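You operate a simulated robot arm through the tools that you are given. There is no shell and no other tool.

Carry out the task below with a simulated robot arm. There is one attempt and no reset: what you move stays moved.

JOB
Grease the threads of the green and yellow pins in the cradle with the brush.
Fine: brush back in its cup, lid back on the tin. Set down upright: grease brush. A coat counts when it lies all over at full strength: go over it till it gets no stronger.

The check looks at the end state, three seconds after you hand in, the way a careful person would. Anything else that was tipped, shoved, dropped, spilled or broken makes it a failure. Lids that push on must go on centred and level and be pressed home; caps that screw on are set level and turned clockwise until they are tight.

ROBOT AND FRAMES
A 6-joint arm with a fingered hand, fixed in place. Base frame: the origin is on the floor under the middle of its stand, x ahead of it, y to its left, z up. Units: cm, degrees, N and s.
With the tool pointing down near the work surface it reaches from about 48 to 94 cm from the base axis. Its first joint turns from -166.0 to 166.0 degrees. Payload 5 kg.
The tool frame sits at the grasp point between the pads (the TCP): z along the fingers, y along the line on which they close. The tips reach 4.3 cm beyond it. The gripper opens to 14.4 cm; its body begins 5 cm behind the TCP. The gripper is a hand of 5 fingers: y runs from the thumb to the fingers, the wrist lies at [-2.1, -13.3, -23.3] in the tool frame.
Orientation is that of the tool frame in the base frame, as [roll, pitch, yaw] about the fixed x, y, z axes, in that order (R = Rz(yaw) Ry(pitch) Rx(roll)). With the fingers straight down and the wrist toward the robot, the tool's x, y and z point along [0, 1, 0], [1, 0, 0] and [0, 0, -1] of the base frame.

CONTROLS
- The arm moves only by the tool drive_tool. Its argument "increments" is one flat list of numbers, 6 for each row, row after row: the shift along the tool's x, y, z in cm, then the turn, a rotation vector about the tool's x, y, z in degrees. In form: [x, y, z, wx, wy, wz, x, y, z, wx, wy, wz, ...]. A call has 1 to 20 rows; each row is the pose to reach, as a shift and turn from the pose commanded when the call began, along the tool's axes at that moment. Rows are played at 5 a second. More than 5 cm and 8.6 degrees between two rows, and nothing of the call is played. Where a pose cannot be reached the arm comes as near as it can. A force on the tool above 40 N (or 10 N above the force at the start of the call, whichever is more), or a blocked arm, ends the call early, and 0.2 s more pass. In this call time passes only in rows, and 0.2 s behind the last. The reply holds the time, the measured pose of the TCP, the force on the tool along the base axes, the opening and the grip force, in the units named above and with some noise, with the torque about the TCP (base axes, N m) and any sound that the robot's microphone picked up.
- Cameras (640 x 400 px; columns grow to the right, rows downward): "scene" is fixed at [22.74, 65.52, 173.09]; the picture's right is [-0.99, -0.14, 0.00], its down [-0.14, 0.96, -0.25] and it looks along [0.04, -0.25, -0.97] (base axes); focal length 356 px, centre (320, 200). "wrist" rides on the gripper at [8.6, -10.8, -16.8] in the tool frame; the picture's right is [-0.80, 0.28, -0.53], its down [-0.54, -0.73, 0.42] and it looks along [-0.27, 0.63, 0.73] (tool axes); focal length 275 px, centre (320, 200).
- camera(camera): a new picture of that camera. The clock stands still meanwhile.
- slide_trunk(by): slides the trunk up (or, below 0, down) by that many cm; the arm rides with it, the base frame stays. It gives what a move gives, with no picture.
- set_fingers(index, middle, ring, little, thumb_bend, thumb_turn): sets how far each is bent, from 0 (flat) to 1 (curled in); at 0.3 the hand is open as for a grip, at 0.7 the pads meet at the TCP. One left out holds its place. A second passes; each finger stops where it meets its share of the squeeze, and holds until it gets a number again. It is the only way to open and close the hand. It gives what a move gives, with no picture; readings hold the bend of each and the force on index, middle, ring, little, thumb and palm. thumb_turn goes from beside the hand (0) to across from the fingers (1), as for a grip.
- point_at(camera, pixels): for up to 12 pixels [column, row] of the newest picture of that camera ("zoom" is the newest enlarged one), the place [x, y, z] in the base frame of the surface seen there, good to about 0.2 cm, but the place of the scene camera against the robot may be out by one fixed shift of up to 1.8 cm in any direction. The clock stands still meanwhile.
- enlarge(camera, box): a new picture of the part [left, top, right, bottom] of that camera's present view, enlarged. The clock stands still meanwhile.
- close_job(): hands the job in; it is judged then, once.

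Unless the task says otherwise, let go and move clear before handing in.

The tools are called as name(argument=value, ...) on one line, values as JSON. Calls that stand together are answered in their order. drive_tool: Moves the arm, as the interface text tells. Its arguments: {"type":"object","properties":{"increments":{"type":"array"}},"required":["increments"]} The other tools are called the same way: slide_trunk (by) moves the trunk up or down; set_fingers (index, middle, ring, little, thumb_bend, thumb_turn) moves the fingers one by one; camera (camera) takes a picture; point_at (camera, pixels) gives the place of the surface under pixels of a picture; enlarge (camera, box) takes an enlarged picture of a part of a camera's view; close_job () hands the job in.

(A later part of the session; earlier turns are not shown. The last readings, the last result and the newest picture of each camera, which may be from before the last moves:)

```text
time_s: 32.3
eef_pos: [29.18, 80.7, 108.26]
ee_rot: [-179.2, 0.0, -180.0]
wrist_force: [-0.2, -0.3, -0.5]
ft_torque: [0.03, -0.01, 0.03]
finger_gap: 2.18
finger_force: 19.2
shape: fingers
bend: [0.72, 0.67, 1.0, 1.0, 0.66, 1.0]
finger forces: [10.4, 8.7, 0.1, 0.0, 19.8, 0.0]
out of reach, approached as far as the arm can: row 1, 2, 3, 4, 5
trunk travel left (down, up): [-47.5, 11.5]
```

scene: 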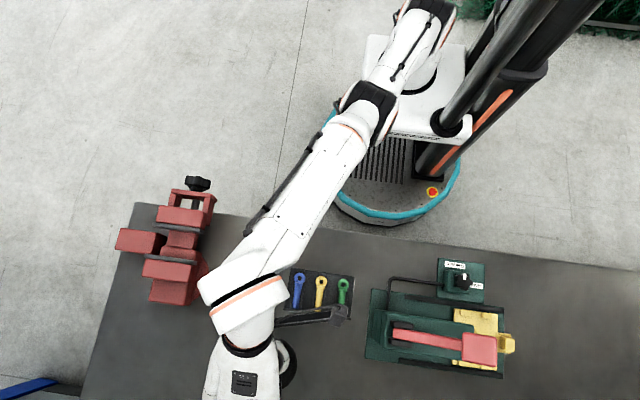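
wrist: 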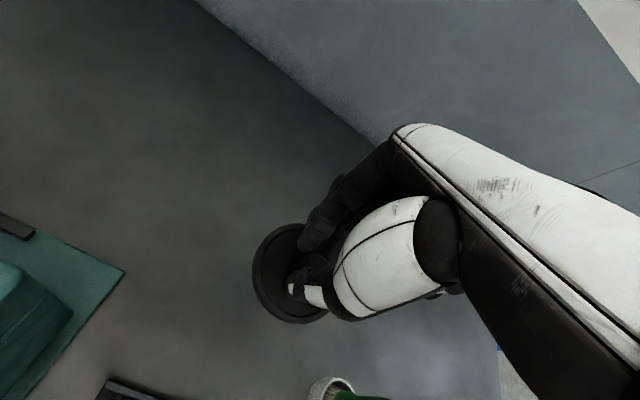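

Still on the stretched shell at (29.2,80.7,108.3). I'll try rotating the hand about the wrist (tilt 8° about tool x with matching TCP shift), which should let the elbow come off straight.

drive_tool(increments=[0, -1.6, 0.95, 4, 0, 0, 0, -3.25, 1.8, 8, 0, 0, 0, -3.25, 1.8, 8, 0, 0, 0, -4.5, 2.5, 8, 0, 0, 0, -6, 3, 8, 0, 0])

```text
time_s: 33.5
eef_pos: [29.86, 77.24, 106.07]
ee_rot: [-171.1, 0.0, -180.0]
wrist_force: [-0.7, 0.3, 0.4]
ft_torque: [0.0, 0.0, -0.01]
finger_gap: 2.18
finger_force: 20.1
shape: fingers
bend: [0.72, 0.67, 1.0, 1.0, 0.66, 1.0]
finger forces: [10.3, 8.7, 0.1, 0.0, 19.8, 0.0]
out of reach, approached as far as the arm can: row 4, 5
trunk travel left (down, up): [-47.5, 11.5]
```

Rows 1–3 were reached, so only the straight elbow is limiting. Coming off a straight elbow needs tiny first steps, so I'll move inward with very small, growing increments.

drive_tool(increments=[0.007, -0.016, 0.01, 0, 0, 0, 0.027, -0.064, 0.039, 0, 0, 0, 0.06, -0.145, 0.088, 0, 0, 0, 0.107, -0.258, 0.156, 0, 0, 0, 0.168, -0.403, 0.244, 0, 0, 0, 0.241, -0.58, 0.351, 0, 0, 0, 0.328, -0.79, 0.477, 0, 0, 0, 0.429, -1.032, 0.623, 0, 0, 0, 0.543, -1.306, 0.789, 0, 0, 0, 0.67, -1.612, 0.974, 0, 0, 0])

```text
time_s: 35.7
eef_pos: [29.65, 77.34, 106.09]
ee_rot: [-171.2, 0.0, -179.9]
wrist_force: [0.4, -0.8, -0.9]
ft_torque: [-0.01, -0.02, 0.01]
finger_gap: 2.16
finger_force: 19.5
shape: fingers
bend: [0.72, 0.67, 1.0, 1.0, 0.66, 1.0]
finger forces: [10.4, 8.7, 0.0, 0.0, 19.8, 0.0]
out of reach, approached as far as the arm can: row 4, 5, 6, 7, 8, 9, 10
trunk travel left (down, up): [-47.5, 11.5]
```

The tiny steps don't release it either, so the elbow seems pinned at its straight limit. I'll rotate the hand back the other way about the wrist, aiming slightly inside the shell, then inward.

drive_tool(increments=[0, 1.5, -0.95, -4, 0, 0, 0, 2.9, -1.85, -8, 0, 0, 0.2, 2.5, -1.6, -8, 0, 0, 0.4, 2, -1.3, -8, 0, 0, 0.6, 1.2, -0.8, -8, 0, 0, 0.8, 0, 0, -8, 0, 0])

```text
time_s: 37.1
eef_pos: [30.43, 80.72, 107.0]
ee_rot: [-179.1, 0.0, -180.0]
wrist_force: [-0.7, 0.7, 0.0]
ft_torque: [0.0, 0.05, 0.01]
finger_gap: 2.18
finger_force: 19.3
shape: fingers
bend: [0.72, 0.67, 1.0, 1.0, 0.66, 1.0]
finger forces: [10.3, 8.6, 0.0, 0.0, 19.9, 0.1]
out of reach, approached as far as the arm can: row 3, 4, 5, 6
trunk travel left (down, up): [-47.5, 11.5]
```

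Still pinned at (30.4,80.7,107.0). My earlier tilt in the positive direction aimed slightly outside the shell, so I'll repeat it aiming clearly inside on every row.

drive_tool(increments=[0.1, -1.08, 0.56, 2, 0, 0, 0.25, -2.33, 1.17, 4, 0, 0, 0.5, -3.8, 1.85, 6, 0, 0, 0.85, -5.5, 2.6, 8, 0, 0, 1, -6.5, 3, 8, 0, 0])

```text
time_s: 38.3
eef_pos: [30.6, 77.11, 105.46]
ee_rot: [-171.3, 0.0, -180.0]
wrist_force: [-0.3, -0.7, -0.2]
ft_torque: [0.04, 0.0, 0.01]
finger_gap: 2.16
finger_force: 19.5
shape: fingers
bend: [0.72, 0.67, 1.0, 1.0, 0.66, 1.0]
finger forces: [10.2, 8.7, 0.1, 0.0, 19.7, 0.1]
out of reach, approached as far as the arm can: row 2, 3, 4, 5
trunk travel left (down, up): [-47.5, 11.5]
```

No change; the wrist stays on the same shell in every attempt. I'll try a bigger tilt the other way (fingers swinging outward) with the TCP held back, which demands a much larger elbow bend.

drive_tool(increments=[0.2, -0.8, 0.4, -8, 0, 0, 0.5, -2, 1, -16, 0, 0, 0.8, -3.2, 1.6, -24, 0, 0, 0.8, -3.2, 1.6, -24, 0, 0, 0.8, -3.2, 1.6, -24, 0, 0])

camera(camera="scene")

```text
time_s: 39.7
eef_pos: [32.74, 79.69, 121.28]
ee_rot: [149.7, 6.9, 179.1]
wrist_force: [-0.1, -0.4, -1.5]
ft_torque: [0.01, 0.02, 0.02]
finger_gap: 2.03
finger_force: 19.4
shape: fingers
bend: [0.72, 0.71, 1.0, 1.0, 0.66, 1.0]
finger forces: [10.6, 9.1, 0.0, 0.0, 18.7, 0.0]
out of reach, approached as far as the arm can: row 1, 2, 3
trunk travel left (down, up): [-47.5, 11.5]
stopped in row 5: the arm was blocked; the commanded pose is now the measured one
```

```text
taken
```

scene: 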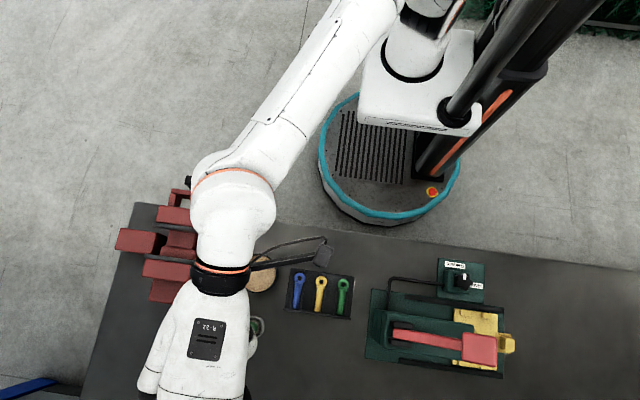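

The arm came off its straight pose: rows 4–5 were solved and it stopped at (32.7,79.7,121.3), with the commanded pose reset to the measured one. I'll check that the lid is still held properly.

camera(camera="wrist")

enlarge(camera="scene", box=[120, 220, 360, 400])

point_at(camera="scene", pixels=[[270, 130], [350, 40], [230, 200], [225, 280], [320, 255], [190, 350], [260, 275], [250, 330], [230, 390], [180, 290], [160, 240], [195, 170]])

```text
taken
```

wrist: 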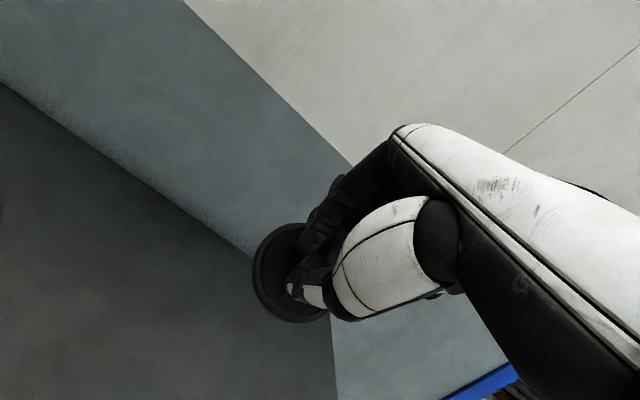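

```text
2.22 times, centred on (240, 310) of scene
```

zoom: 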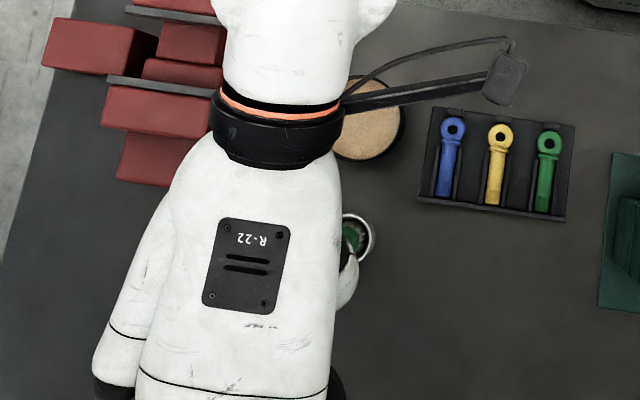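

```text
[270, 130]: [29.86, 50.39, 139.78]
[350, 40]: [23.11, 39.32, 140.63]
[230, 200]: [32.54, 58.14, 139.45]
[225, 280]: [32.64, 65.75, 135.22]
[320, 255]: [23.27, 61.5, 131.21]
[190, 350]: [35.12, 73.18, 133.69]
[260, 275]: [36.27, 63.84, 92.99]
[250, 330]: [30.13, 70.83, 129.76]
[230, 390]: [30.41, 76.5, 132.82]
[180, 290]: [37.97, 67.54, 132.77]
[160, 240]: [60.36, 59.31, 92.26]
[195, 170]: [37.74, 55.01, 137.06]
```

The lid is still held by its knob in the wrist view at (290,275), and the elbow is bent now. I'll raise the trunk 10 cm for more reach margin, then level the hand and pull in to about (28,70,112).

slide_trunk(by=10)

drive_tool(increments=[1.145, -2.97, 1.857, 5.05, 1.16, 0.157, 2.29, -5.94, 3.713, 10.1, 2.32, 0.313, 3.435, -8.91, 5.57, 15.15, 3.485, 0.47, 4.58, -11.88, 7.427, 20.2, 4.647, 0.627, 5.725, -14.85, 9.283, 25.25, 5.81, 0.783, 6.87, -17.82, 11.14, 30.3, 6.97, 0.94])

camera(camera="scene")

camera(camera="wrist")

```text
time_s: 41.0
eef_pos: [32.61, 79.59, 131.01]
ee_rot: [149.8, 6.9, 179.0]
wrist_force: [0.2, 0.3, -0.1]
ft_torque: [-0.02, 0.01, 0.01]
finger_gap: 2.02
finger_force: 19.0
shape: fingers
bend: [0.72, 0.71, 1.0, 1.0, 0.66, 1.0]
finger forces: [10.6, 8.9, 0.0, 0.0, 18.7, 0.1]
trunk travel left (down, up): [-57.5, 1.5]
```

```text
time_s: 42.4
eef_pos: [27.99, 69.76, 111.94]
ee_rot: [-179.6, 0.0, 179.9]
wrist_force: [-0.5, 0.5, -0.6]
ft_torque: [-0.04, -0.01, 0.01]
finger_gap: 2.01
finger_force: 19.0
shape: fingers
bend: [0.72, 0.71, 1.0, 1.0, 0.66, 1.0]
finger forces: [10.7, 9.0, 0.0, 0.0, 18.4, 0.1]
trunk travel left (down, up): [-57.5, 1.5]
```

```text
taken
```

scene: 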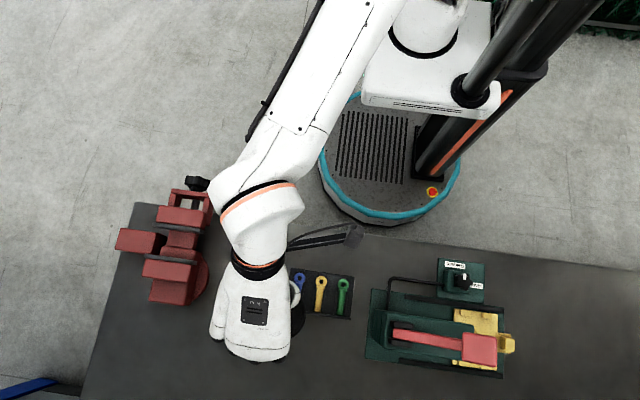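

```text
taken
```

wrist: 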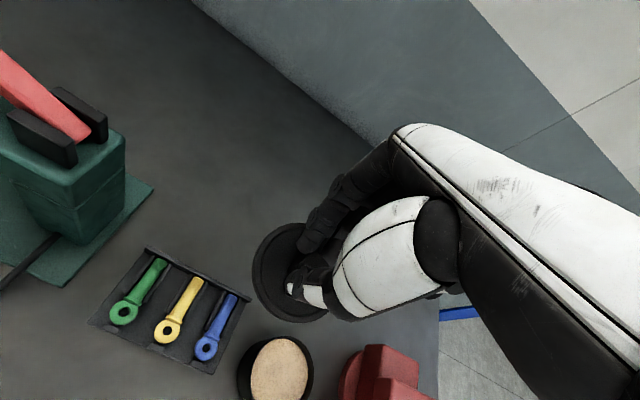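

The hand is level again at (28.0,69.8,111.9) with the lid held. I'll move over free table at about (23,77.5) and lower toward the surface.

drive_tool(increments=[1.7, 2.5, 0, 0, 0, 0, 3.4, 5, 0, 0, 0, 0, 5, 7.6, 0, 0, 0, 0, 5, 7.6, 3, 0, 0, 0, 5, 7.6, 6, 0, 0, 0, 5, 7.6, 9, 0, 0, 0, 5, 7.6, 11, 0, 0, 0, 5, 7.6, 12.5, 0, 0, 0])

camera(camera="wrist")

camera(camera="scene")

```text
time_s: 44.2
eef_pos: [23.02, 77.41, 99.22]
ee_rot: [-179.8, 0.3, 180.0]
wrist_force: [0.6, -0.6, 0.5]
ft_torque: [-0.01, -0.01, -0.01]
finger_gap: 2.01
finger_force: 18.6
shape: fingers
bend: [0.72, 0.71, 1.0, 1.0, 0.66, 1.0]
finger forces: [10.3, 9.0, 0.0, 0.0, 18.3, 0.0]
trunk travel left (down, up): [-57.5, 1.5]
```

```text
taken
```

wrist: 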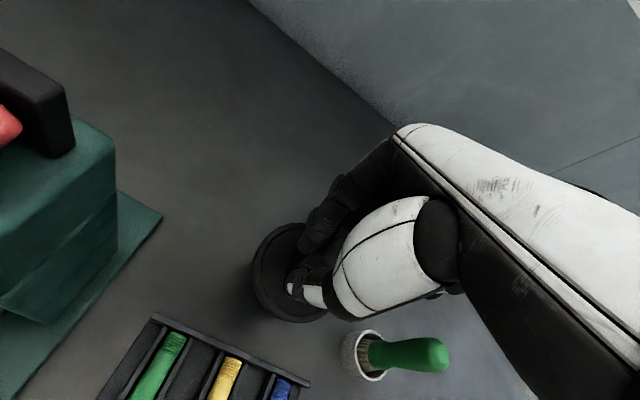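

```text
taken
```

scene: 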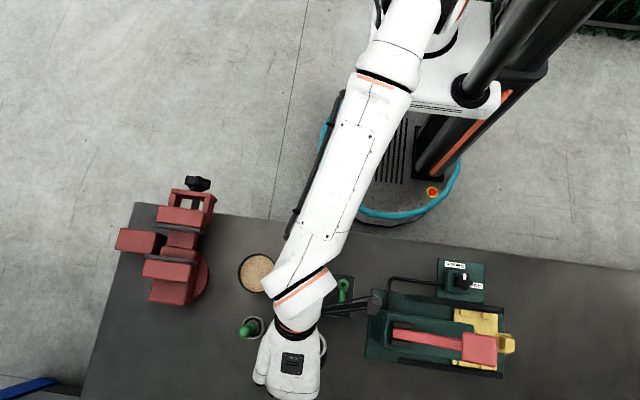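

The lid is level over clear table at (23.0,77.4), with the cup and cradle undisturbed. I'll read the lid height and the table before the final lowering.

enlarge(camera="wrist", box=[230, 200, 370, 340])

point_at(camera="wrist", pixels=[[265, 250], [270, 270], [275, 305], [290, 318], [254, 285], [256, 295], [300, 228], [240, 270], [250, 330], [262, 310], [285, 240], [280, 260]])

```text
2.86 times, centred on (300, 270) of wrist
```

zoom: 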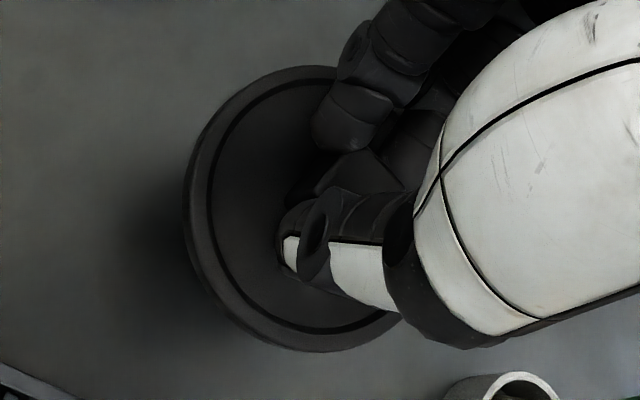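

```text
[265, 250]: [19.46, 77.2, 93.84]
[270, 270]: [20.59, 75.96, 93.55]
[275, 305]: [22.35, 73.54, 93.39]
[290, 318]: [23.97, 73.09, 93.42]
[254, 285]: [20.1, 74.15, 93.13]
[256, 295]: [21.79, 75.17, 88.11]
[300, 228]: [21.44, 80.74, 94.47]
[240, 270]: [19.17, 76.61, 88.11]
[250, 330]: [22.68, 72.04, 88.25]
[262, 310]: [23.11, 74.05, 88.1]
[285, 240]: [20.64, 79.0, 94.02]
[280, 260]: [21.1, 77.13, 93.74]
```

The rim reads 94.5 on the far side and 93.4 on the near side, so the lid hangs tilted about 7–8° in the fingers. I'll tilt the hand 7.5° about tool x to level it before setting it down.

drive_tool(increments=[0, 0, 0, 3.7, 0, 0, 0, 0, 0, 7.5, 0, 0])

camera(camera="wrist")

point_at(camera="wrist", pixels=[[265, 250], [270, 270], [275, 305], [290, 318], [262, 262], [300, 228], [285, 240], [280, 260], [263, 290], [282, 312], [310, 316], [275, 235]])

```text
time_s: 44.8
eef_pos: [22.86, 77.47, 99.16]
ee_rot: [-172.2, -0.1, 179.8]
wrist_force: [0.3, 0.2, -1.1]
ft_torque: [0.0, 0.06, 0.02]
finger_gap: 2.02
finger_force: 19.0
shape: fingers
bend: [0.72, 0.71, 1.0, 1.0, 0.66, 1.0]
finger forces: [10.2, 9.0, 0.0, 0.0, 18.2, 0.1]
trunk travel left (down, up): [-57.5, 1.5]
```

```text
taken
```

wrist: 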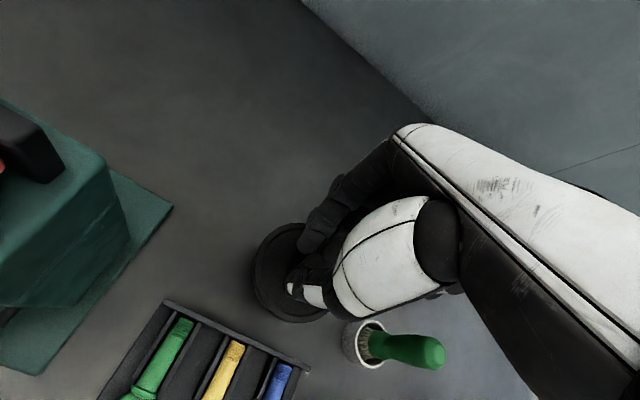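

```text
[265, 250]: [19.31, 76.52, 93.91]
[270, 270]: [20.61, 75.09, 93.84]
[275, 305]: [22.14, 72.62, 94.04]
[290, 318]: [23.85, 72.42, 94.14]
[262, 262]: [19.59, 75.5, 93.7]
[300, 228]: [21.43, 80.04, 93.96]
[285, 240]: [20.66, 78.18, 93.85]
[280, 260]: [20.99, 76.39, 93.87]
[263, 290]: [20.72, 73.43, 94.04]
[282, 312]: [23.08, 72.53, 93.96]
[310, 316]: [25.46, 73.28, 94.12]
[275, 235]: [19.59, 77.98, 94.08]
```

The rim now reads about 93.9 all round, so the lid is level. I'll shift 1 cm farther from the cradle and lower 3 cm, then continue in small force-checked steps.

drive_tool(increments=[0, 0.7, 1, 0, 0, 0, 0, 1.2, 2, 0, 0, 0, 0, 1.38, 2.84, 0, 0, 0])

drive_tool(increments=[0, 0.03, 0.2, 0, 0, 0, 0, 0.05, 0.4, 0, 0, 0])

enlarge(camera="wrist", box=[230, 200, 370, 340])

```text
time_s: 45.6
eef_pos: [22.95, 78.4, 96.19]
ee_rot: [-172.3, 0.1, 179.9]
wrist_force: [-0.5, 0.7, 0.0]
ft_torque: [0.04, 0.02, -0.03]
finger_gap: 2.01
finger_force: 19.1
shape: fingers
bend: [0.72, 0.71, 1.0, 1.0, 0.66, 1.0]
finger forces: [10.2, 9.0, 0.0, 0.1, 18.3, 0.0]
trunk travel left (down, up): [-57.5, 1.5]
```

```text
time_s: 46.2
eef_pos: [22.9, 78.35, 95.72]
ee_rot: [-172.2, 0.0, 179.9]
wrist_force: [-0.1, 0.5, -0.4]
ft_torque: [0.01, 0.0, -0.03]
finger_gap: 2.02
finger_force: 18.9
shape: fingers
bend: [0.72, 0.71, 1.0, 1.0, 0.66, 1.0]
finger forces: [10.1, 9.0, 0.0, 0.0, 18.3, 0.0]
trunk travel left (down, up): [-57.5, 1.5]
```

```text
2.86 times, centred on (300, 270) of wrist
```

zoom: 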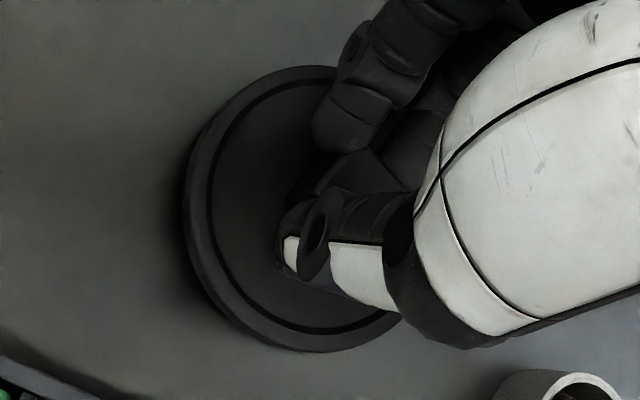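

There is no contact yet at TCP z=95.7 (lid top about 90.5). I'll keep lowering in small steps.

drive_tool(increments=[0, 0.03, 0.2, 0, 0, 0, 0, 0.05, 0.4, 0, 0, 0])

drive_tool(increments=[0, 0.02, 0.15, 0, 0, 0, 0, 0.04, 0.3, 0, 0, 0])

```text
time_s: 46.8
eef_pos: [22.97, 78.32, 95.29]
ee_rot: [-172.3, 0.1, 179.9]
wrist_force: [-0.9, -0.1, -0.8]
ft_torque: [0.03, -0.01, 0.01]
finger_gap: 2.02
finger_force: 18.8
shape: fingers
bend: [0.72, 0.71, 1.0, 1.0, 0.66, 1.0]
finger forces: [10.2, 8.9, 0.1, 0.0, 18.3, 0.0]
trunk travel left (down, up): [-57.5, 1.5]
```

```text
time_s: 47.4
eef_pos: [22.96, 78.33, 95.02]
ee_rot: [-172.3, 0.0, 179.9]
wrist_force: [0.4, -1.4, 0.3]
ft_torque: [-0.01, 0.01, -0.04]
finger_gap: 1.99
finger_force: 18.9
shape: fingers
bend: [0.72, 0.71, 1.0, 1.0, 0.66, 1.0]
finger forces: [10.3, 9.0, 0.0, 0.0, 18.2, 0.0]
trunk travel left (down, up): [-57.5, 1.5]
```

No contact yet at 95.0. I'll continue with small force-checked steps.

drive_tool(increments=[0, 0.02, 0.15, 0, 0, 0, 0, 0.04, 0.3, 0, 0, 0])

drive_tool(increments=[0, 0.01, 0.1, 0, 0, 0, 0, 0.03, 0.2, 0, 0, 0])

point_at(camera="wrist", pixels=[[265, 250], [290, 318], [300, 228], [280, 260]])

```text
time_s: 48.0
eef_pos: [22.95, 78.37, 94.75]
ee_rot: [-172.2, 0.1, 179.9]
wrist_force: [-0.7, 0.2, -1.0]
ft_torque: [-0.01, 0.02, -0.01]
finger_gap: 2.02
finger_force: 18.8
shape: fingers
bend: [0.72, 0.71, 1.0, 1.0, 0.66, 1.0]
finger forces: [10.1, 9.0, 0.0, 0.1, 18.3, 0.1]
trunk travel left (down, up): [-57.5, 1.5]
```

```text
time_s: 48.6
eef_pos: [22.89, 78.34, 94.49]
ee_rot: [-172.1, 0.2, 179.9]
wrist_force: [0.0, 0.2, -0.3]
ft_torque: [0.01, -0.02, -0.03]
finger_gap: 2.0
finger_force: 18.7
shape: fingers
bend: [0.72, 0.71, 1.0, 1.0, 0.66, 1.0]
finger forces: [10.2, 9.0, 0.0, 0.0, 18.2, 0.0]
trunk travel left (down, up): [-57.5, 1.5]
```

```text
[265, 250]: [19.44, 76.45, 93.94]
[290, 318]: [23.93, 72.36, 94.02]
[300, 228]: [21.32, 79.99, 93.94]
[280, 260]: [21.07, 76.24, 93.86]
```

Those points came from the older picture; by the readings the lid top is now at about 89.3. I'll continue in small steps.

drive_tool(increments=[0, 0.01, 0.1, 0, 0, 0, 0, 0.03, 0.2, 0, 0, 0])

camera(camera="wrist")

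point_at(camera="wrist", pixels=[[265, 250], [290, 318], [300, 228], [280, 260], [310, 316], [240, 260], [250, 330]])

```text
time_s: 49.2
eef_pos: [23.01, 78.34, 94.38]
ee_rot: [-172.2, 0.0, 179.9]
wrist_force: [0.0, 0.3, -0.2]
ft_torque: [-0.03, 0.0, 0.03]
finger_gap: 2.0
finger_force: 18.6
shape: fingers
bend: [0.72, 0.71, 1.0, 1.0, 0.66, 1.0]
finger forces: [10.3, 9.0, 0.1, 0.0, 18.4, 0.1]
trunk travel left (down, up): [-57.5, 1.5]
```

```text
taken
```

wrist: 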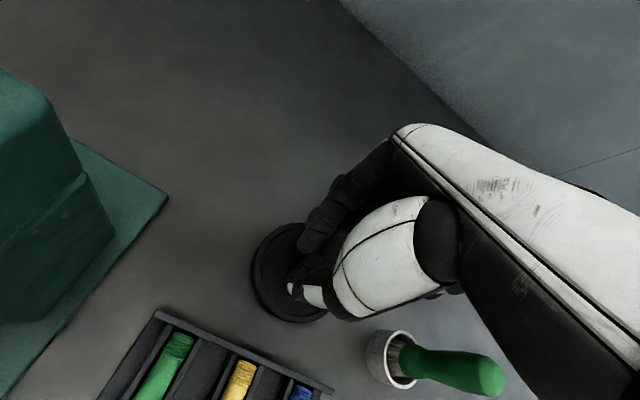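

```text
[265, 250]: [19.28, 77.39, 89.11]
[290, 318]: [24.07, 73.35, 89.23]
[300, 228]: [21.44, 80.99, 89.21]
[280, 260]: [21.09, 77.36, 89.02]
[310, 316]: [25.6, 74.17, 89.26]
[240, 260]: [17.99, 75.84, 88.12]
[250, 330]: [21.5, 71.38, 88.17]
```

The lid rim is at z≈89.2 and the table at 88.15, so about a centimetre or less remains. I'll go in 0.15–0.2 cm steps until the force rises.

drive_tool(increments=[0, 0.01, 0.1, 0, 0, 0, 0, 0.03, 0.2, 0, 0, 0])

drive_tool(increments=[0, 0.01, 0.08, 0, 0, 0, 0, 0.02, 0.15, 0, 0, 0])

```text
time_s: 49.8
eef_pos: [22.86, 78.59, 94.28]
ee_rot: [-172.2, 0.1, 180.0]
wrist_force: [0.2, 0.3, 0.5]
ft_torque: [-0.04, 0.04, 0.01]
finger_gap: 2.05
finger_force: 18.8
shape: fingers
bend: [0.73, 0.71, 1.0, 1.0, 0.66, 1.0]
finger forces: [10.1, 8.9, 0.1, 0.1, 18.3, 0.1]
trunk travel left (down, up): [-57.5, 1.5]
```

```text
time_s: 50.4
eef_pos: [22.92, 78.5, 94.16]
ee_rot: [-172.4, 0.0, -179.9]
wrist_force: [0.5, -0.6, 6.0]
ft_torque: [-0.07, 0.03, -0.02]
finger_gap: 1.99
finger_force: 19.2
shape: fingers
bend: [0.73, 0.71, 1.0, 1.0, 0.66, 1.0]
finger forces: [11.4, 8.5, 0.0, 0.0, 19.2, 0.0]
trunk travel left (down, up): [-57.5, 1.5]
```

The table contact reads 6 N upward, so the lid is down. I'll ease off 0.1 cm and open the fingers gently.

drive_tool(increments=[0, 0, -0.08, 0, 0, 0])

set_fingers(index=0.62, middle=0.62, thumb_bend=0.6)

set_fingers(index=0.54, middle=0.54, thumb_bend=0.54)

enlarge(camera="wrist", box=[230, 200, 370, 340])

```text
time_s: 50.8
eef_pos: [22.94, 78.44, 94.25]
ee_rot: [-172.3, 0.1, 180.0]
wrist_force: [0.3, 1.0, 5.6]
ft_torque: [0.01, 0.07, 0.02]
finger_gap: 2.0
finger_force: 19.6
shape: fingers
bend: [0.73, 0.71, 1.0, 1.0, 0.66, 1.0]
finger forces: [11.9, 8.9, 0.0, 0.0, 18.6, 0.2]
trunk travel left (down, up): [-57.5, 1.5]
```

```text
time_s: 51.8
eef_pos: [22.92, 78.53, 94.06]
ee_rot: [-172.4, 0.1, 179.9]
wrist_force: [-0.3, -0.6, -1.2]
ft_torque: [0.01, -0.01, 0.03]
finger_gap: 3.83
finger_force: 0.0
shape: fingers
bend: [0.62, 0.62, 1.0, 1.0, 0.6, 1.0]
finger forces: [0.0, 0.1, 0.0, 0.1, 0.0, 0.1]
trunk travel left (down, up): [-57.5, 1.5]
```

```text
time_s: 52.8
eef_pos: [22.85, 78.48, 94.18]
ee_rot: [-172.4, 0.1, 179.9]
wrist_force: [1.6, -0.3, 10.0]
ft_torque: [0.43, 0.02, 0.0]
finger_gap: 6.3
finger_force: 5.6
shape: fingers
bend: [0.54, 0.54, 1.0, 1.0, 0.54, 1.0]
finger forces: [6.4, 4.2, 0.0, 0.1, 0.1, 0.0]
trunk travel left (down, up): [-57.5, 1.5]
```

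```text
2.86 times, centred on (300, 270) of wrist
```

zoom: 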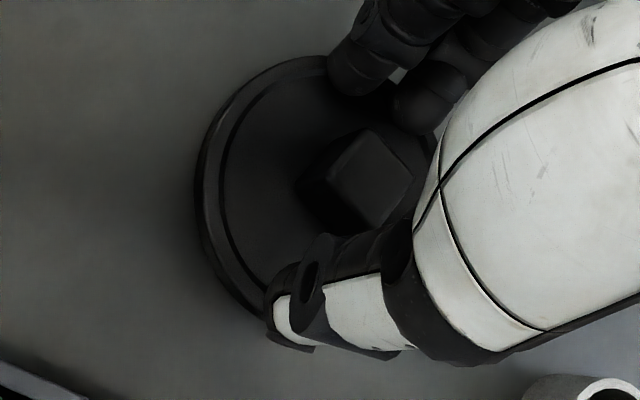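

The lid is released, but the open fingertips press on its rim (10 N). I'll lift straight up at once.

drive_tool(increments=[0, -0.03, -0.3, 0, 0, 0, 0, -0.1, -1, 0, 0, 0, 0, -0.25, -2, 0, 0, 0, 0, -0.5, -4, 0, 0, 0, 0, -1.0, -8, 0, 0, 0, 0, -1.3, -11, 0, 0, 0])

camera(camera="wrist")

camera(camera="scene")

```text
time_s: 54.2
eef_pos: [22.94, 78.64, 105.16]
ee_rot: [-172.2, 0.0, 179.9]
wrist_force: [-0.5, -0.9, 0.7]
ft_torque: [-0.01, -0.01, 0.02]
finger_gap: 6.37
finger_force: 0.1
shape: fingers
bend: [0.54, 0.54, 1.0, 1.0, 0.54, 1.0]
finger forces: [0.0, 0.0, 0.0, 0.1, 0.1, 0.0]
trunk travel left (down, up): [-57.5, 1.5]
```

```text
taken
```

wrist: 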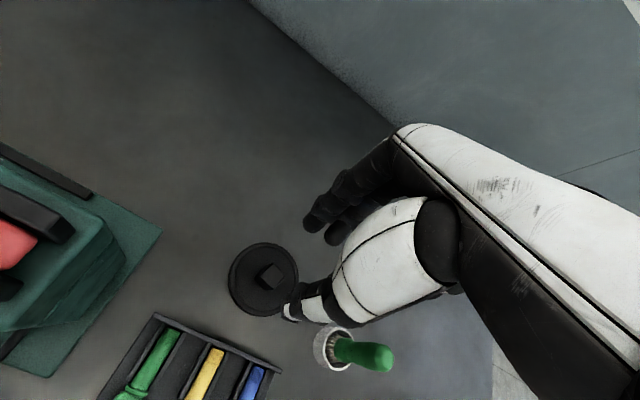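

```text
taken
```

scene: 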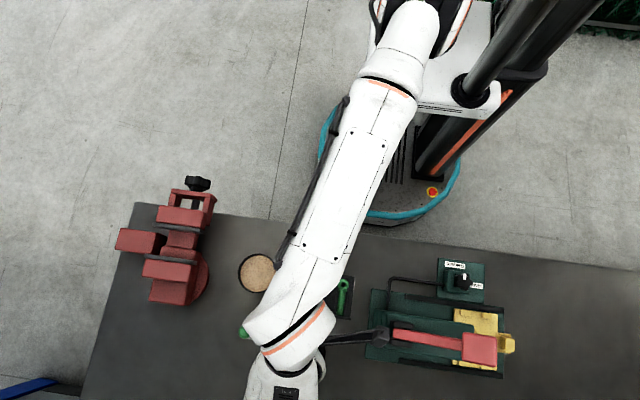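

The lid lies flat at (263,275) in the wrist view. I'll level the hand, and measure the resting lid, the brush and the grease surface.

drive_tool(increments=[0, 0, 0, -3.8, 0, 0, 0, -0.5, 0, -7.6, 0, 0])

camera(camera="wrist")

enlarge(camera="wrist", box=[220, 230, 420, 400])

point_at(camera="scene", pixels=[[257, 273], [250, 265], [265, 280], [247, 280], [240, 273], [243, 285], [266, 260], [255, 256], [255, 291]])

```text
time_s: 54.8
eef_pos: [22.88, 78.18, 105.34]
ee_rot: [-180.0, 0.1, 179.7]
wrist_force: [-0.6, -0.1, 0.1]
ft_torque: [-0.01, 0.04, 0.0]
finger_gap: 6.38
finger_force: 0.2
shape: fingers
bend: [0.54, 0.54, 1.0, 1.0, 0.54, 1.0]
finger forces: [0.1, 0.1, 0.1, 0.0, 0.1, 0.0]
trunk travel left (down, up): [-57.5, 1.5]
```

```text
taken
```

wrist: 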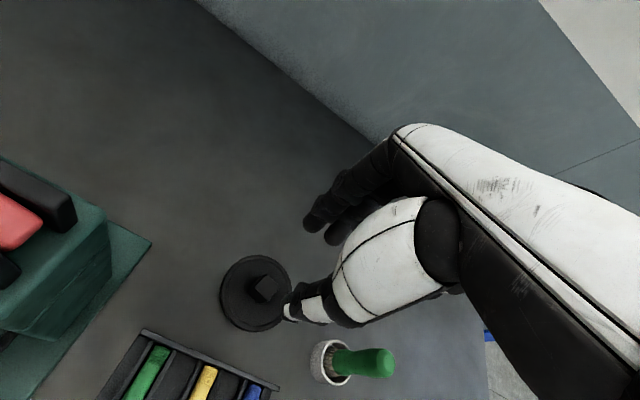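

```text
2.35 times, centred on (320, 315) of wrist
```

zoom: 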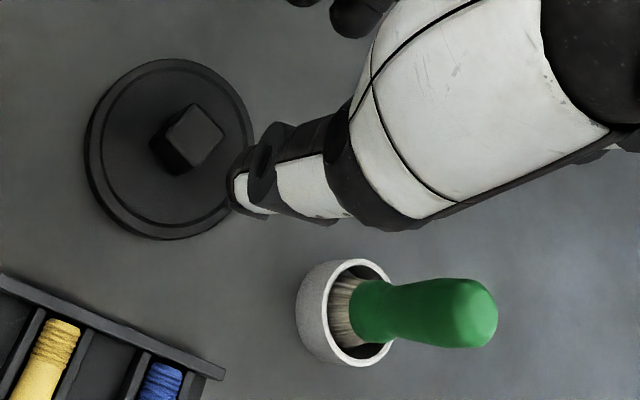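

```text
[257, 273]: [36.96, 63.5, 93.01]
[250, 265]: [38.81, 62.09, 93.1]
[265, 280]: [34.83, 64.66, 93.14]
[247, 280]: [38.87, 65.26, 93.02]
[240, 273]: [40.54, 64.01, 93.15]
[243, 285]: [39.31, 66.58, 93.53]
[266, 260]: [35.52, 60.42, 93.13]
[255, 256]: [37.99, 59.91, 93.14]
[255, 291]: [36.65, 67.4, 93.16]
```

Grease surface is at about z=92.4 (corrected), just below the tin rim. I'll read the brush handle's top and base to see its axis, then move above it.

point_at(camera="wrist", pixels=[[386, 364], [378, 350], [378, 373], [360, 362], [345, 362], [338, 350], [338, 372], [322, 362], [333, 342], [336, 384], [264, 285], [240, 262]])

drive_tool(increments=[-2, -0.7, -1.5, 0, 0, 0, -5, -1.6, -3, 0, 0, 0, -8.5, -2.8, -3, 0, 0, 0, -12, -3.9, -3, 0, 0, 0])

camera(camera="wrist")

```text
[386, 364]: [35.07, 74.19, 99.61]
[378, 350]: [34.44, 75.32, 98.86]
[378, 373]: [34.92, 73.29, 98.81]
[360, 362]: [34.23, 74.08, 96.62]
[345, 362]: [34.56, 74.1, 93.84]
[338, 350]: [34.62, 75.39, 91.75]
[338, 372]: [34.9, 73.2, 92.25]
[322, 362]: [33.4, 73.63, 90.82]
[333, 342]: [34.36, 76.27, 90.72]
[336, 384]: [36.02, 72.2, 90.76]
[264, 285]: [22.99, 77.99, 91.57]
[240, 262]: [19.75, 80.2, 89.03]
```

```text
time_s: 55.8
eef_pos: [35.16, 74.3, 108.23]
ee_rot: [-180.0, 0.1, 179.9]
wrist_force: [-0.8, -0.6, 0.4]
ft_torque: [0.02, 0.01, 0.0]
finger_gap: 6.34
finger_force: 0.1
shape: fingers
bend: [0.54, 0.54, 1.0, 1.0, 0.54, 1.0]
finger forces: [0.0, 0.1, 0.0, 0.0, 0.1, 0.0]
trunk travel left (down, up): [-57.5, 1.5]
```

```text
taken
```

wrist: 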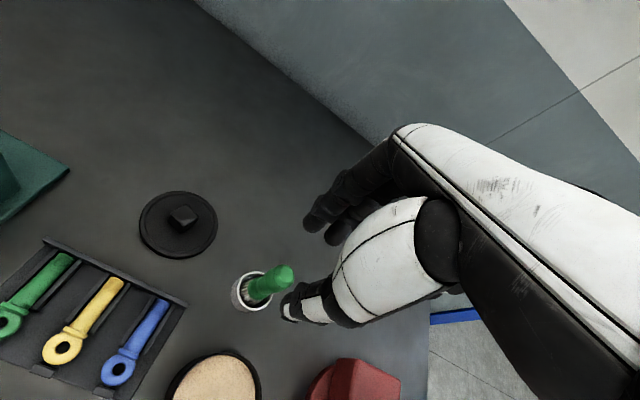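

The brush axis is at about (35.3,74.25), standing upright, with the handle top at z=99.6 and diameter about 2.1. The hand is centred over it; I'll descend to TCP z≈97.4 with the fingers straddling the handle.

drive_tool(increments=[0, 0, 2, 0, 0, 0, 0, 0, 4, 0, 0, 0, 0, 0, 5.5, 0, 0, 0, 0, 0, 7, 0, 0, 0, 0, 0, 8, 0, 0, 0, 0, 0, 9, 0, 0, 0, 0, 0, 10, 0, 0, 0, 0, 0, 10.7, 0, 0, 0])

camera(camera="wrist")

enlarge(camera="wrist", box=[240, 180, 400, 340])

```text
time_s: 57.6
eef_pos: [34.95, 74.19, 97.5]
ee_rot: [-179.7, 0.0, 179.9]
wrist_force: [0.7, -0.1, 0.6]
ft_torque: [0.02, 0.01, 0.03]
finger_gap: 6.36
finger_force: 0.1
shape: fingers
bend: [0.54, 0.54, 1.0, 1.0, 0.54, 1.0]
finger forces: [0.1, 0.0, 0.0, 0.0, 0.0, 0.1]
trunk travel left (down, up): [-57.5, 1.5]
```

```text
taken
```

wrist: 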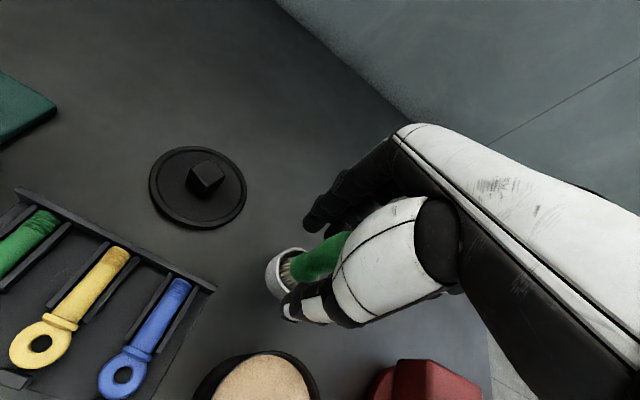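

```text
2.50 times, centred on (320, 260) of wrist
```

zoom: 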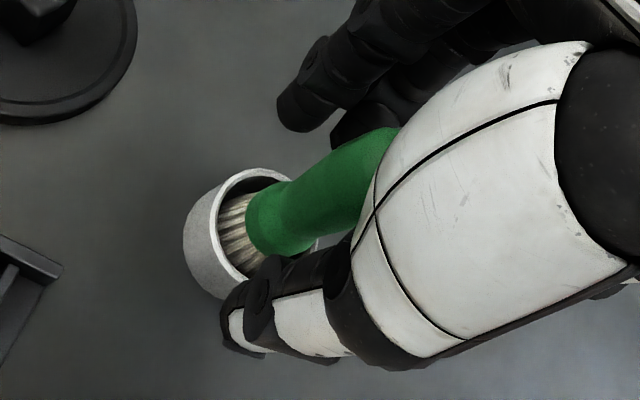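

The handle lies between the thumb and the two fingers, and nothing is touching yet. I'll close the grip.

set_fingers(index=0.8, middle=0.8, thumb_bend=0.8)

enlarge(camera="wrist", box=[240, 180, 400, 340])

```text
time_s: 58.6
eef_pos: [34.91, 74.16, 97.53]
ee_rot: [-179.9, 0.1, 179.9]
wrist_force: [-0.8, 0.9, 0.9]
ft_torque: [-0.01, -0.01, 0.01]
finger_gap: 1.56
finger_force: 23.7
shape: fingers
bend: [0.71, 0.66, 1.0, 1.0, 0.69, 1.0]
finger forces: [11.1, 14.6, 0.0, 0.0, 21.8, 0.2]
trunk travel left (down, up): [-57.5, 1.5]
```

```text
2.50 times, centred on (320, 260) of wrist
```

zoom: 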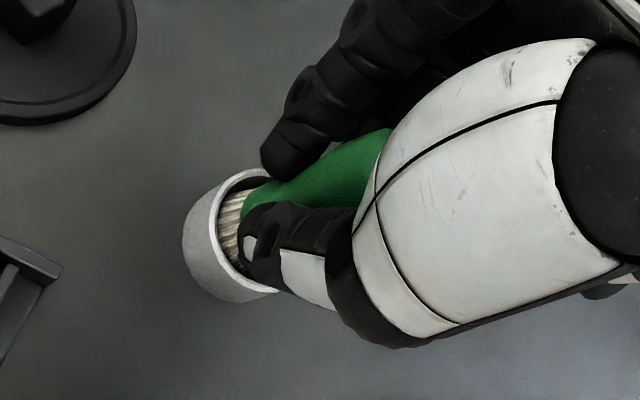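

The grip holds at about 24 N on the handle. I'll lift slowly straight up out of the cup.

drive_tool(increments=[0, 0, -0.5, 0, 0, 0, 0, 0, -1, 0, 0, 0, 0, 0, -2, 0, 0, 0, 0, 0, -3, 0, 0, 0, 0, 0, -4.5, 0, 0, 0, 0, 0, -6, 0, 0, 0, 0, 0, -8, 0, 0, 0, 0, 0, -10, 0, 0, 0])

camera(camera="wrist")

camera(camera="scene")

```text
time_s: 60.4
eef_pos: [34.77, 74.22, 107.54]
ee_rot: [-179.7, 0.1, 179.9]
wrist_force: [0.6, 0.1, -0.5]
ft_torque: [0.01, 0.0, 0.02]
finger_gap: 1.58
finger_force: 23.6
shape: fingers
bend: [0.71, 0.66, 1.0, 1.0, 0.69, 1.0]
finger forces: [11.1, 14.4, 0.0, 0.1, 21.8, 0.1]
trunk travel left (down, up): [-57.5, 1.5]
```

```text
taken
```

wrist: 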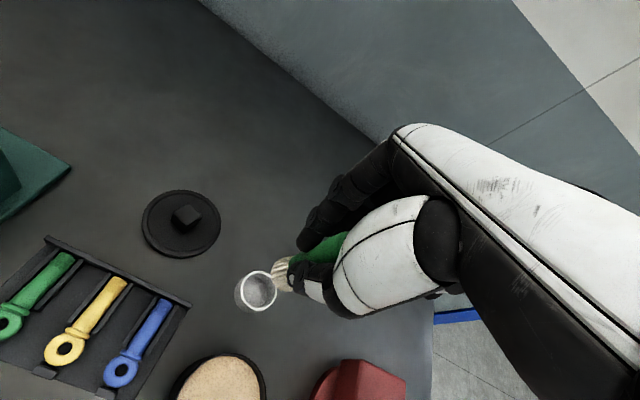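

```text
taken
```

scene: 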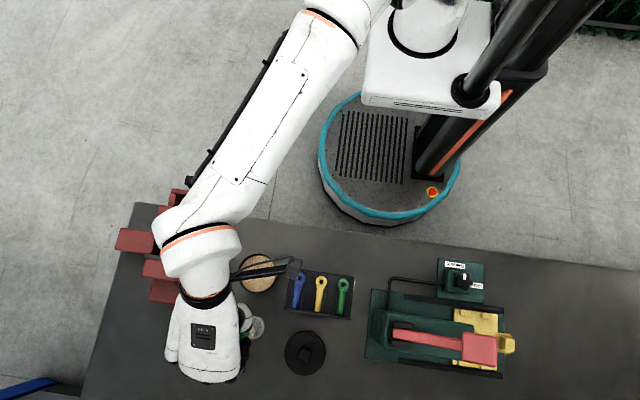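

The brush is out of its cup and the cup stayed put. I'll enlarge the view of the bristles to find where their tip is.

enlarge(camera="wrist", box=[220, 210, 380, 330])

point_at(camera="wrist", pixels=[[274, 277], [273, 268], [277, 285], [280, 275], [285, 278], [283, 265], [288, 262], [300, 255], [255, 290], [240, 290], [275, 262], [279, 292]])

```text
3.33 times, centred on (300, 270) of wrist
```

zoom: 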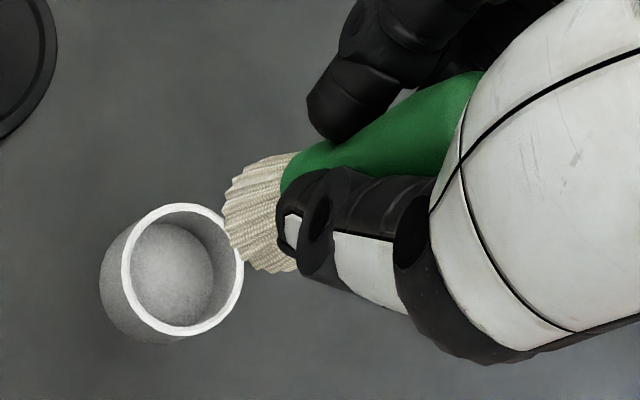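

```text
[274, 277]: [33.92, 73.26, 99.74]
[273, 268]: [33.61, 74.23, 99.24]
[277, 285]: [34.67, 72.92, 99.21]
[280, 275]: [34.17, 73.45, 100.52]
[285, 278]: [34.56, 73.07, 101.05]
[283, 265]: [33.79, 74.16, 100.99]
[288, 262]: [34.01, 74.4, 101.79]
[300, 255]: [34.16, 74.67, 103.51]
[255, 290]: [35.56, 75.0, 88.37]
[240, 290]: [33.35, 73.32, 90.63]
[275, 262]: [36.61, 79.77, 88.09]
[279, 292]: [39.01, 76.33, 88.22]
```

The bristle tips are about 8.7 cm below the TCP, fanning about 2.5 cm wide. I'll carry the brush over the tin at the same height and look.

drive_tool(increments=[-0.2, -3, 0, 0, 0, 0, -0.5, -6, 0, 0, 0, 0, -0.9, -9, 0, 0, 0, 0, -0.9, -10.6, 0, 0, 0, 0])

camera(camera="wrist")

enlarge(camera="wrist", box=[180, 200, 380, 350])

```text
time_s: 61.4
eef_pos: [35.83, 63.47, 107.62]
ee_rot: [180.0, 0.1, 179.8]
wrist_force: [0.5, -0.6, 0.6]
ft_torque: [-0.01, -0.02, 0.01]
finger_gap: 1.55
finger_force: 23.9
shape: fingers
bend: [0.71, 0.66, 1.0, 1.0, 0.7, 1.0]
finger forces: [11.0, 14.4, 0.1, 0.0, 21.6, 0.0]
trunk travel left (down, up): [-57.5, 1.5]
```

```text
taken
```

wrist: 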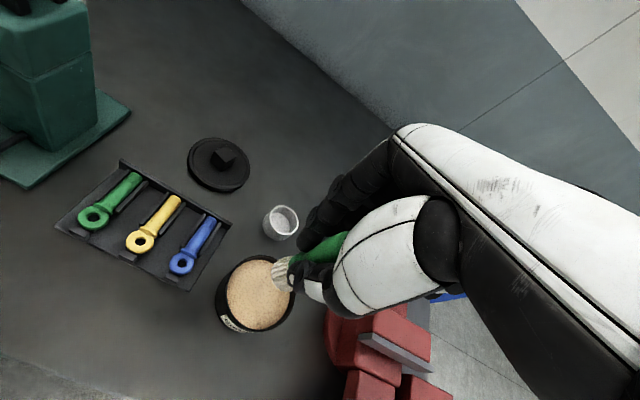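

```text
2.67 times, centred on (280, 275) of wrist
```

zoom: 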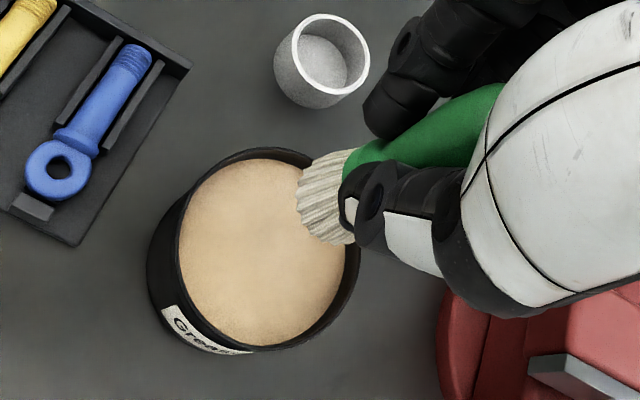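

The brush hangs over the tin with grease filling it to near the rim. I'll measure the grease surface, rim and bristle tip from this enlarged picture.

point_at(camera="zoom", pixels=[[190, 240], [265, 175], [260, 330], [340, 285], [265, 250], [170, 225], [300, 190], [300, 215], [310, 235], [330, 240], [345, 155], [355, 150]])

```text
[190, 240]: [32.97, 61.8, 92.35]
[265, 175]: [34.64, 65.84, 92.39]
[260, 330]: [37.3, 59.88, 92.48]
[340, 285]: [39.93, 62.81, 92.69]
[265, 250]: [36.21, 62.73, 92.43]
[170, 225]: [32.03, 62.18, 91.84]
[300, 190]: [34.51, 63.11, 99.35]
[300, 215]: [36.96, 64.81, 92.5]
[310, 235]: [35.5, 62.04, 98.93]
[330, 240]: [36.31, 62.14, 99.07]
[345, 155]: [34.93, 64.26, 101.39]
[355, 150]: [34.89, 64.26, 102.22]
```

Grease is at z=92.4 and the bristle tip at about TCP−8.8, centred over the tin. I'll dip the bristles about 0.7 cm into the grease and swirl a little.

drive_tool(increments=[0, -0.3, 2, 0, 0, 0, 0, -0.5, 4, 0, 0, 0, 0, -0.5, 5.5, 0, 0, 0, 0, -0.5, 6.3, 0, 0, 0, 0, -0.5, 6.7, 0, 0, 0, 0, -0.5, 7.0, 0, 0, 0])

enlarge(camera="wrist", box=[200, 200, 400, 350])

```text
time_s: 62.8
eef_pos: [35.77, 63.18, 101.07]
ee_rot: [179.8, 0.2, 179.9]
wrist_force: [-1.3, -1.1, 24.3]
ft_torque: [0.04, -0.04, 0.04]
finger_gap: 1.47
finger_force: 28.3
shape: fingers
bend: [0.71, 0.66, 1.0, 1.0, 0.71, 1.0]
finger forces: [13.3, 17.8, 0.1, 0.0, 25.8, 0.0]
trunk travel left (down, up): [-57.5, 1.5]
```

```text
2.67 times, centred on (300, 275) of wrist
```

zoom: 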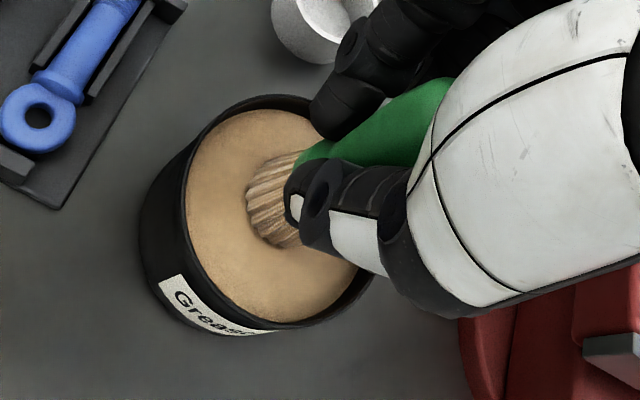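

The force is 24 N with the bristles at the grease surface, and they are taking up tan grease. That is harder than needed, so I'll back off to a light contact and check.

drive_tool(increments=[0, 0, -0.3, 0, 0, 0, 0, 0, -0.5, 0, 0, 0])

enlarge(camera="wrist", box=[240, 220, 360, 310])

```text
time_s: 63.4
eef_pos: [35.75, 62.98, 101.13]
ee_rot: [-179.9, 0.1, 179.9]
wrist_force: [1.1, 1.9, 12.0]
ft_torque: [0.14, -0.08, -0.01]
finger_gap: 1.46
finger_force: 26.3
shape: fingers
bend: [0.71, 0.65, 1.0, 1.0, 0.71, 1.0]
finger forces: [12.8, 18.4, 0.0, 0.1, 22.9, 0.0]
trunk travel left (down, up): [-57.5, 1.5]
```

```text
4.44 times, centred on (300, 265) of wrist
```

zoom: 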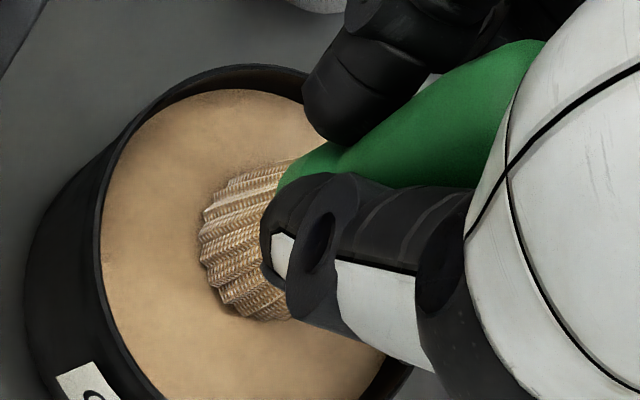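

The bristles are visibly coated at the tips now, with 12 N remaining. I'll ease up slightly, swirl gently within the tin, then lift to inspect.

drive_tool(increments=[0, 0, -0.2, 0, 0, 0, 0.5, 0, -0.2, 0, 0, 0, 0.3, -0.5, -0.2, 0, 0, 0, -0.4, -0.5, -0.2, 0, 0, 0, -0.5, 0.2, -0.2, 0, 0, 0, 0, 0, -0.2, 0, 0, 0])

drive_tool(increments=[0, 0, -1, 0, 0, 0, 0, 0, -2.5, 0, 0, 0, 0, 0, -4.5, 0, 0, 0, 0, 0, -6, 0, 0, 0])

enlarge(camera="wrist", box=[200, 200, 360, 320])

```text
time_s: 64.8
eef_pos: [35.69, 63.1, 101.29]
ee_rot: [-180.0, 0.0, 179.9]
wrist_force: [-1.2, -0.2, -0.9]
ft_torque: [0.01, 0.0, -0.02]
finger_gap: 1.43
finger_force: 25.1
shape: fingers
bend: [0.71, 0.65, 1.0, 1.0, 0.71, 1.0]
finger forces: [12.4, 15.7, 0.0, 0.0, 21.6, 0.0]
trunk travel left (down, up): [-57.5, 1.5]
```

```text
time_s: 65.8
eef_pos: [35.61, 63.1, 107.41]
ee_rot: [-179.9, 0.0, 179.9]
wrist_force: [0.1, 0.2, -0.3]
ft_torque: [-0.03, 0.01, 0.02]
finger_gap: 1.44
finger_force: 25.0
shape: fingers
bend: [0.71, 0.65, 1.0, 1.0, 0.71, 1.0]
finger forces: [12.4, 15.6, 0.0, 0.0, 21.5, 0.0]
trunk travel left (down, up): [-57.5, 1.5]
```

```text
3.33 times, centred on (280, 260) of wrist
```

zoom: 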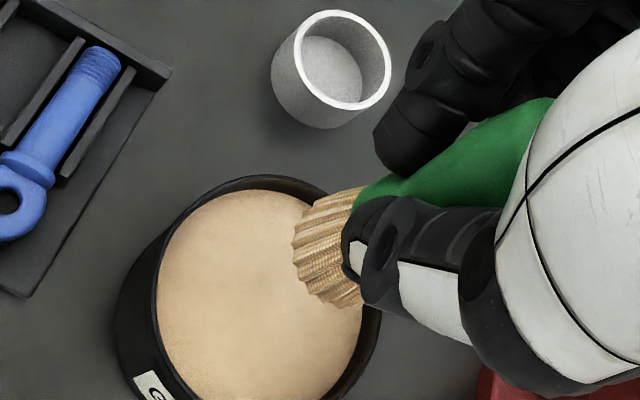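

The bristles have turned tan all over, so the brush is loaded. I'll measure the bristle tip relative to the TCP again, since the brush may have slid in the grip.

point_at(camera="zoom", pixels=[[296, 245], [298, 260], [312, 285], [335, 302], [350, 308], [305, 215], [345, 195], [365, 188], [360, 200], [440, 140], [480, 120], [330, 250]])

```text
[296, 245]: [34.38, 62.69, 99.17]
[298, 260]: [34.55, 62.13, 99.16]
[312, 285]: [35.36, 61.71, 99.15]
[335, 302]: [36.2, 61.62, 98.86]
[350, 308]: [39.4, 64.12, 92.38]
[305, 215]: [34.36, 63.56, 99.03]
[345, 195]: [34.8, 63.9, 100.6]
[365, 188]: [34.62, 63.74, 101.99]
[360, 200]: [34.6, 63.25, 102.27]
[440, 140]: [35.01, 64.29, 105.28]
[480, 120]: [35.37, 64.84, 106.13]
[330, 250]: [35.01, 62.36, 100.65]
```

The tip is now about 8.55 cm below the TCP and still vertical. I'll carry the loaded brush over the yellow pin's thread, staying high, and look at the threads.

drive_tool(increments=[3, 1, 0, 0, 0, 0, 6, 2, 0, 0, 0, 0, 9, 3.2, 0, 0, 0, 0, 12, 4.4, 0, 0, 0, 0, 14.2, 5.3, 0, 0, 0, 0])

camera(camera="wrist")

enlarge(camera="wrist", box=[170, 200, 370, 350])

```text
time_s: 67.0
eef_pos: [21.62, 68.42, 107.24]
ee_rot: [-180.0, 0.0, 179.8]
wrist_force: [-0.2, 0.0, -0.4]
ft_torque: [-0.03, 0.0, 0.01]
finger_gap: 1.45
finger_force: 24.4
shape: fingers
bend: [0.71, 0.65, 1.0, 1.0, 0.71, 1.0]
finger forces: [12.4, 15.7, 0.0, 0.1, 21.4, 0.0]
trunk travel left (down, up): [-57.5, 1.5]
```

```text
taken
```

wrist: 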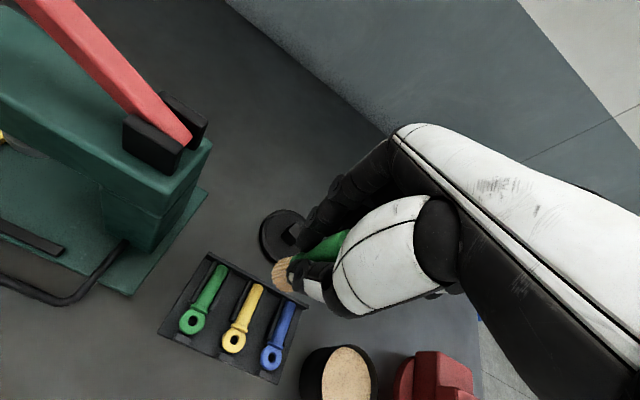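

```text
2.67 times, centred on (270, 275) of wrist
```

zoom: 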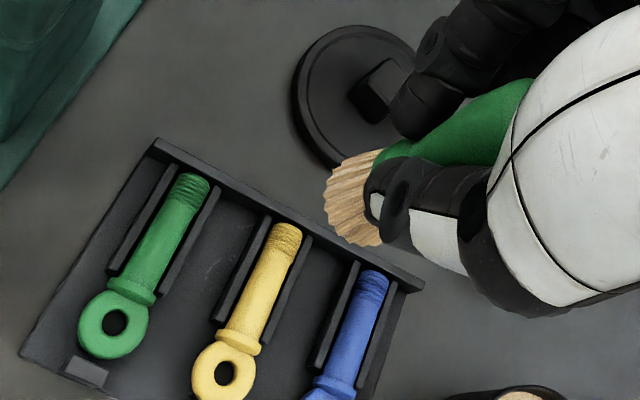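

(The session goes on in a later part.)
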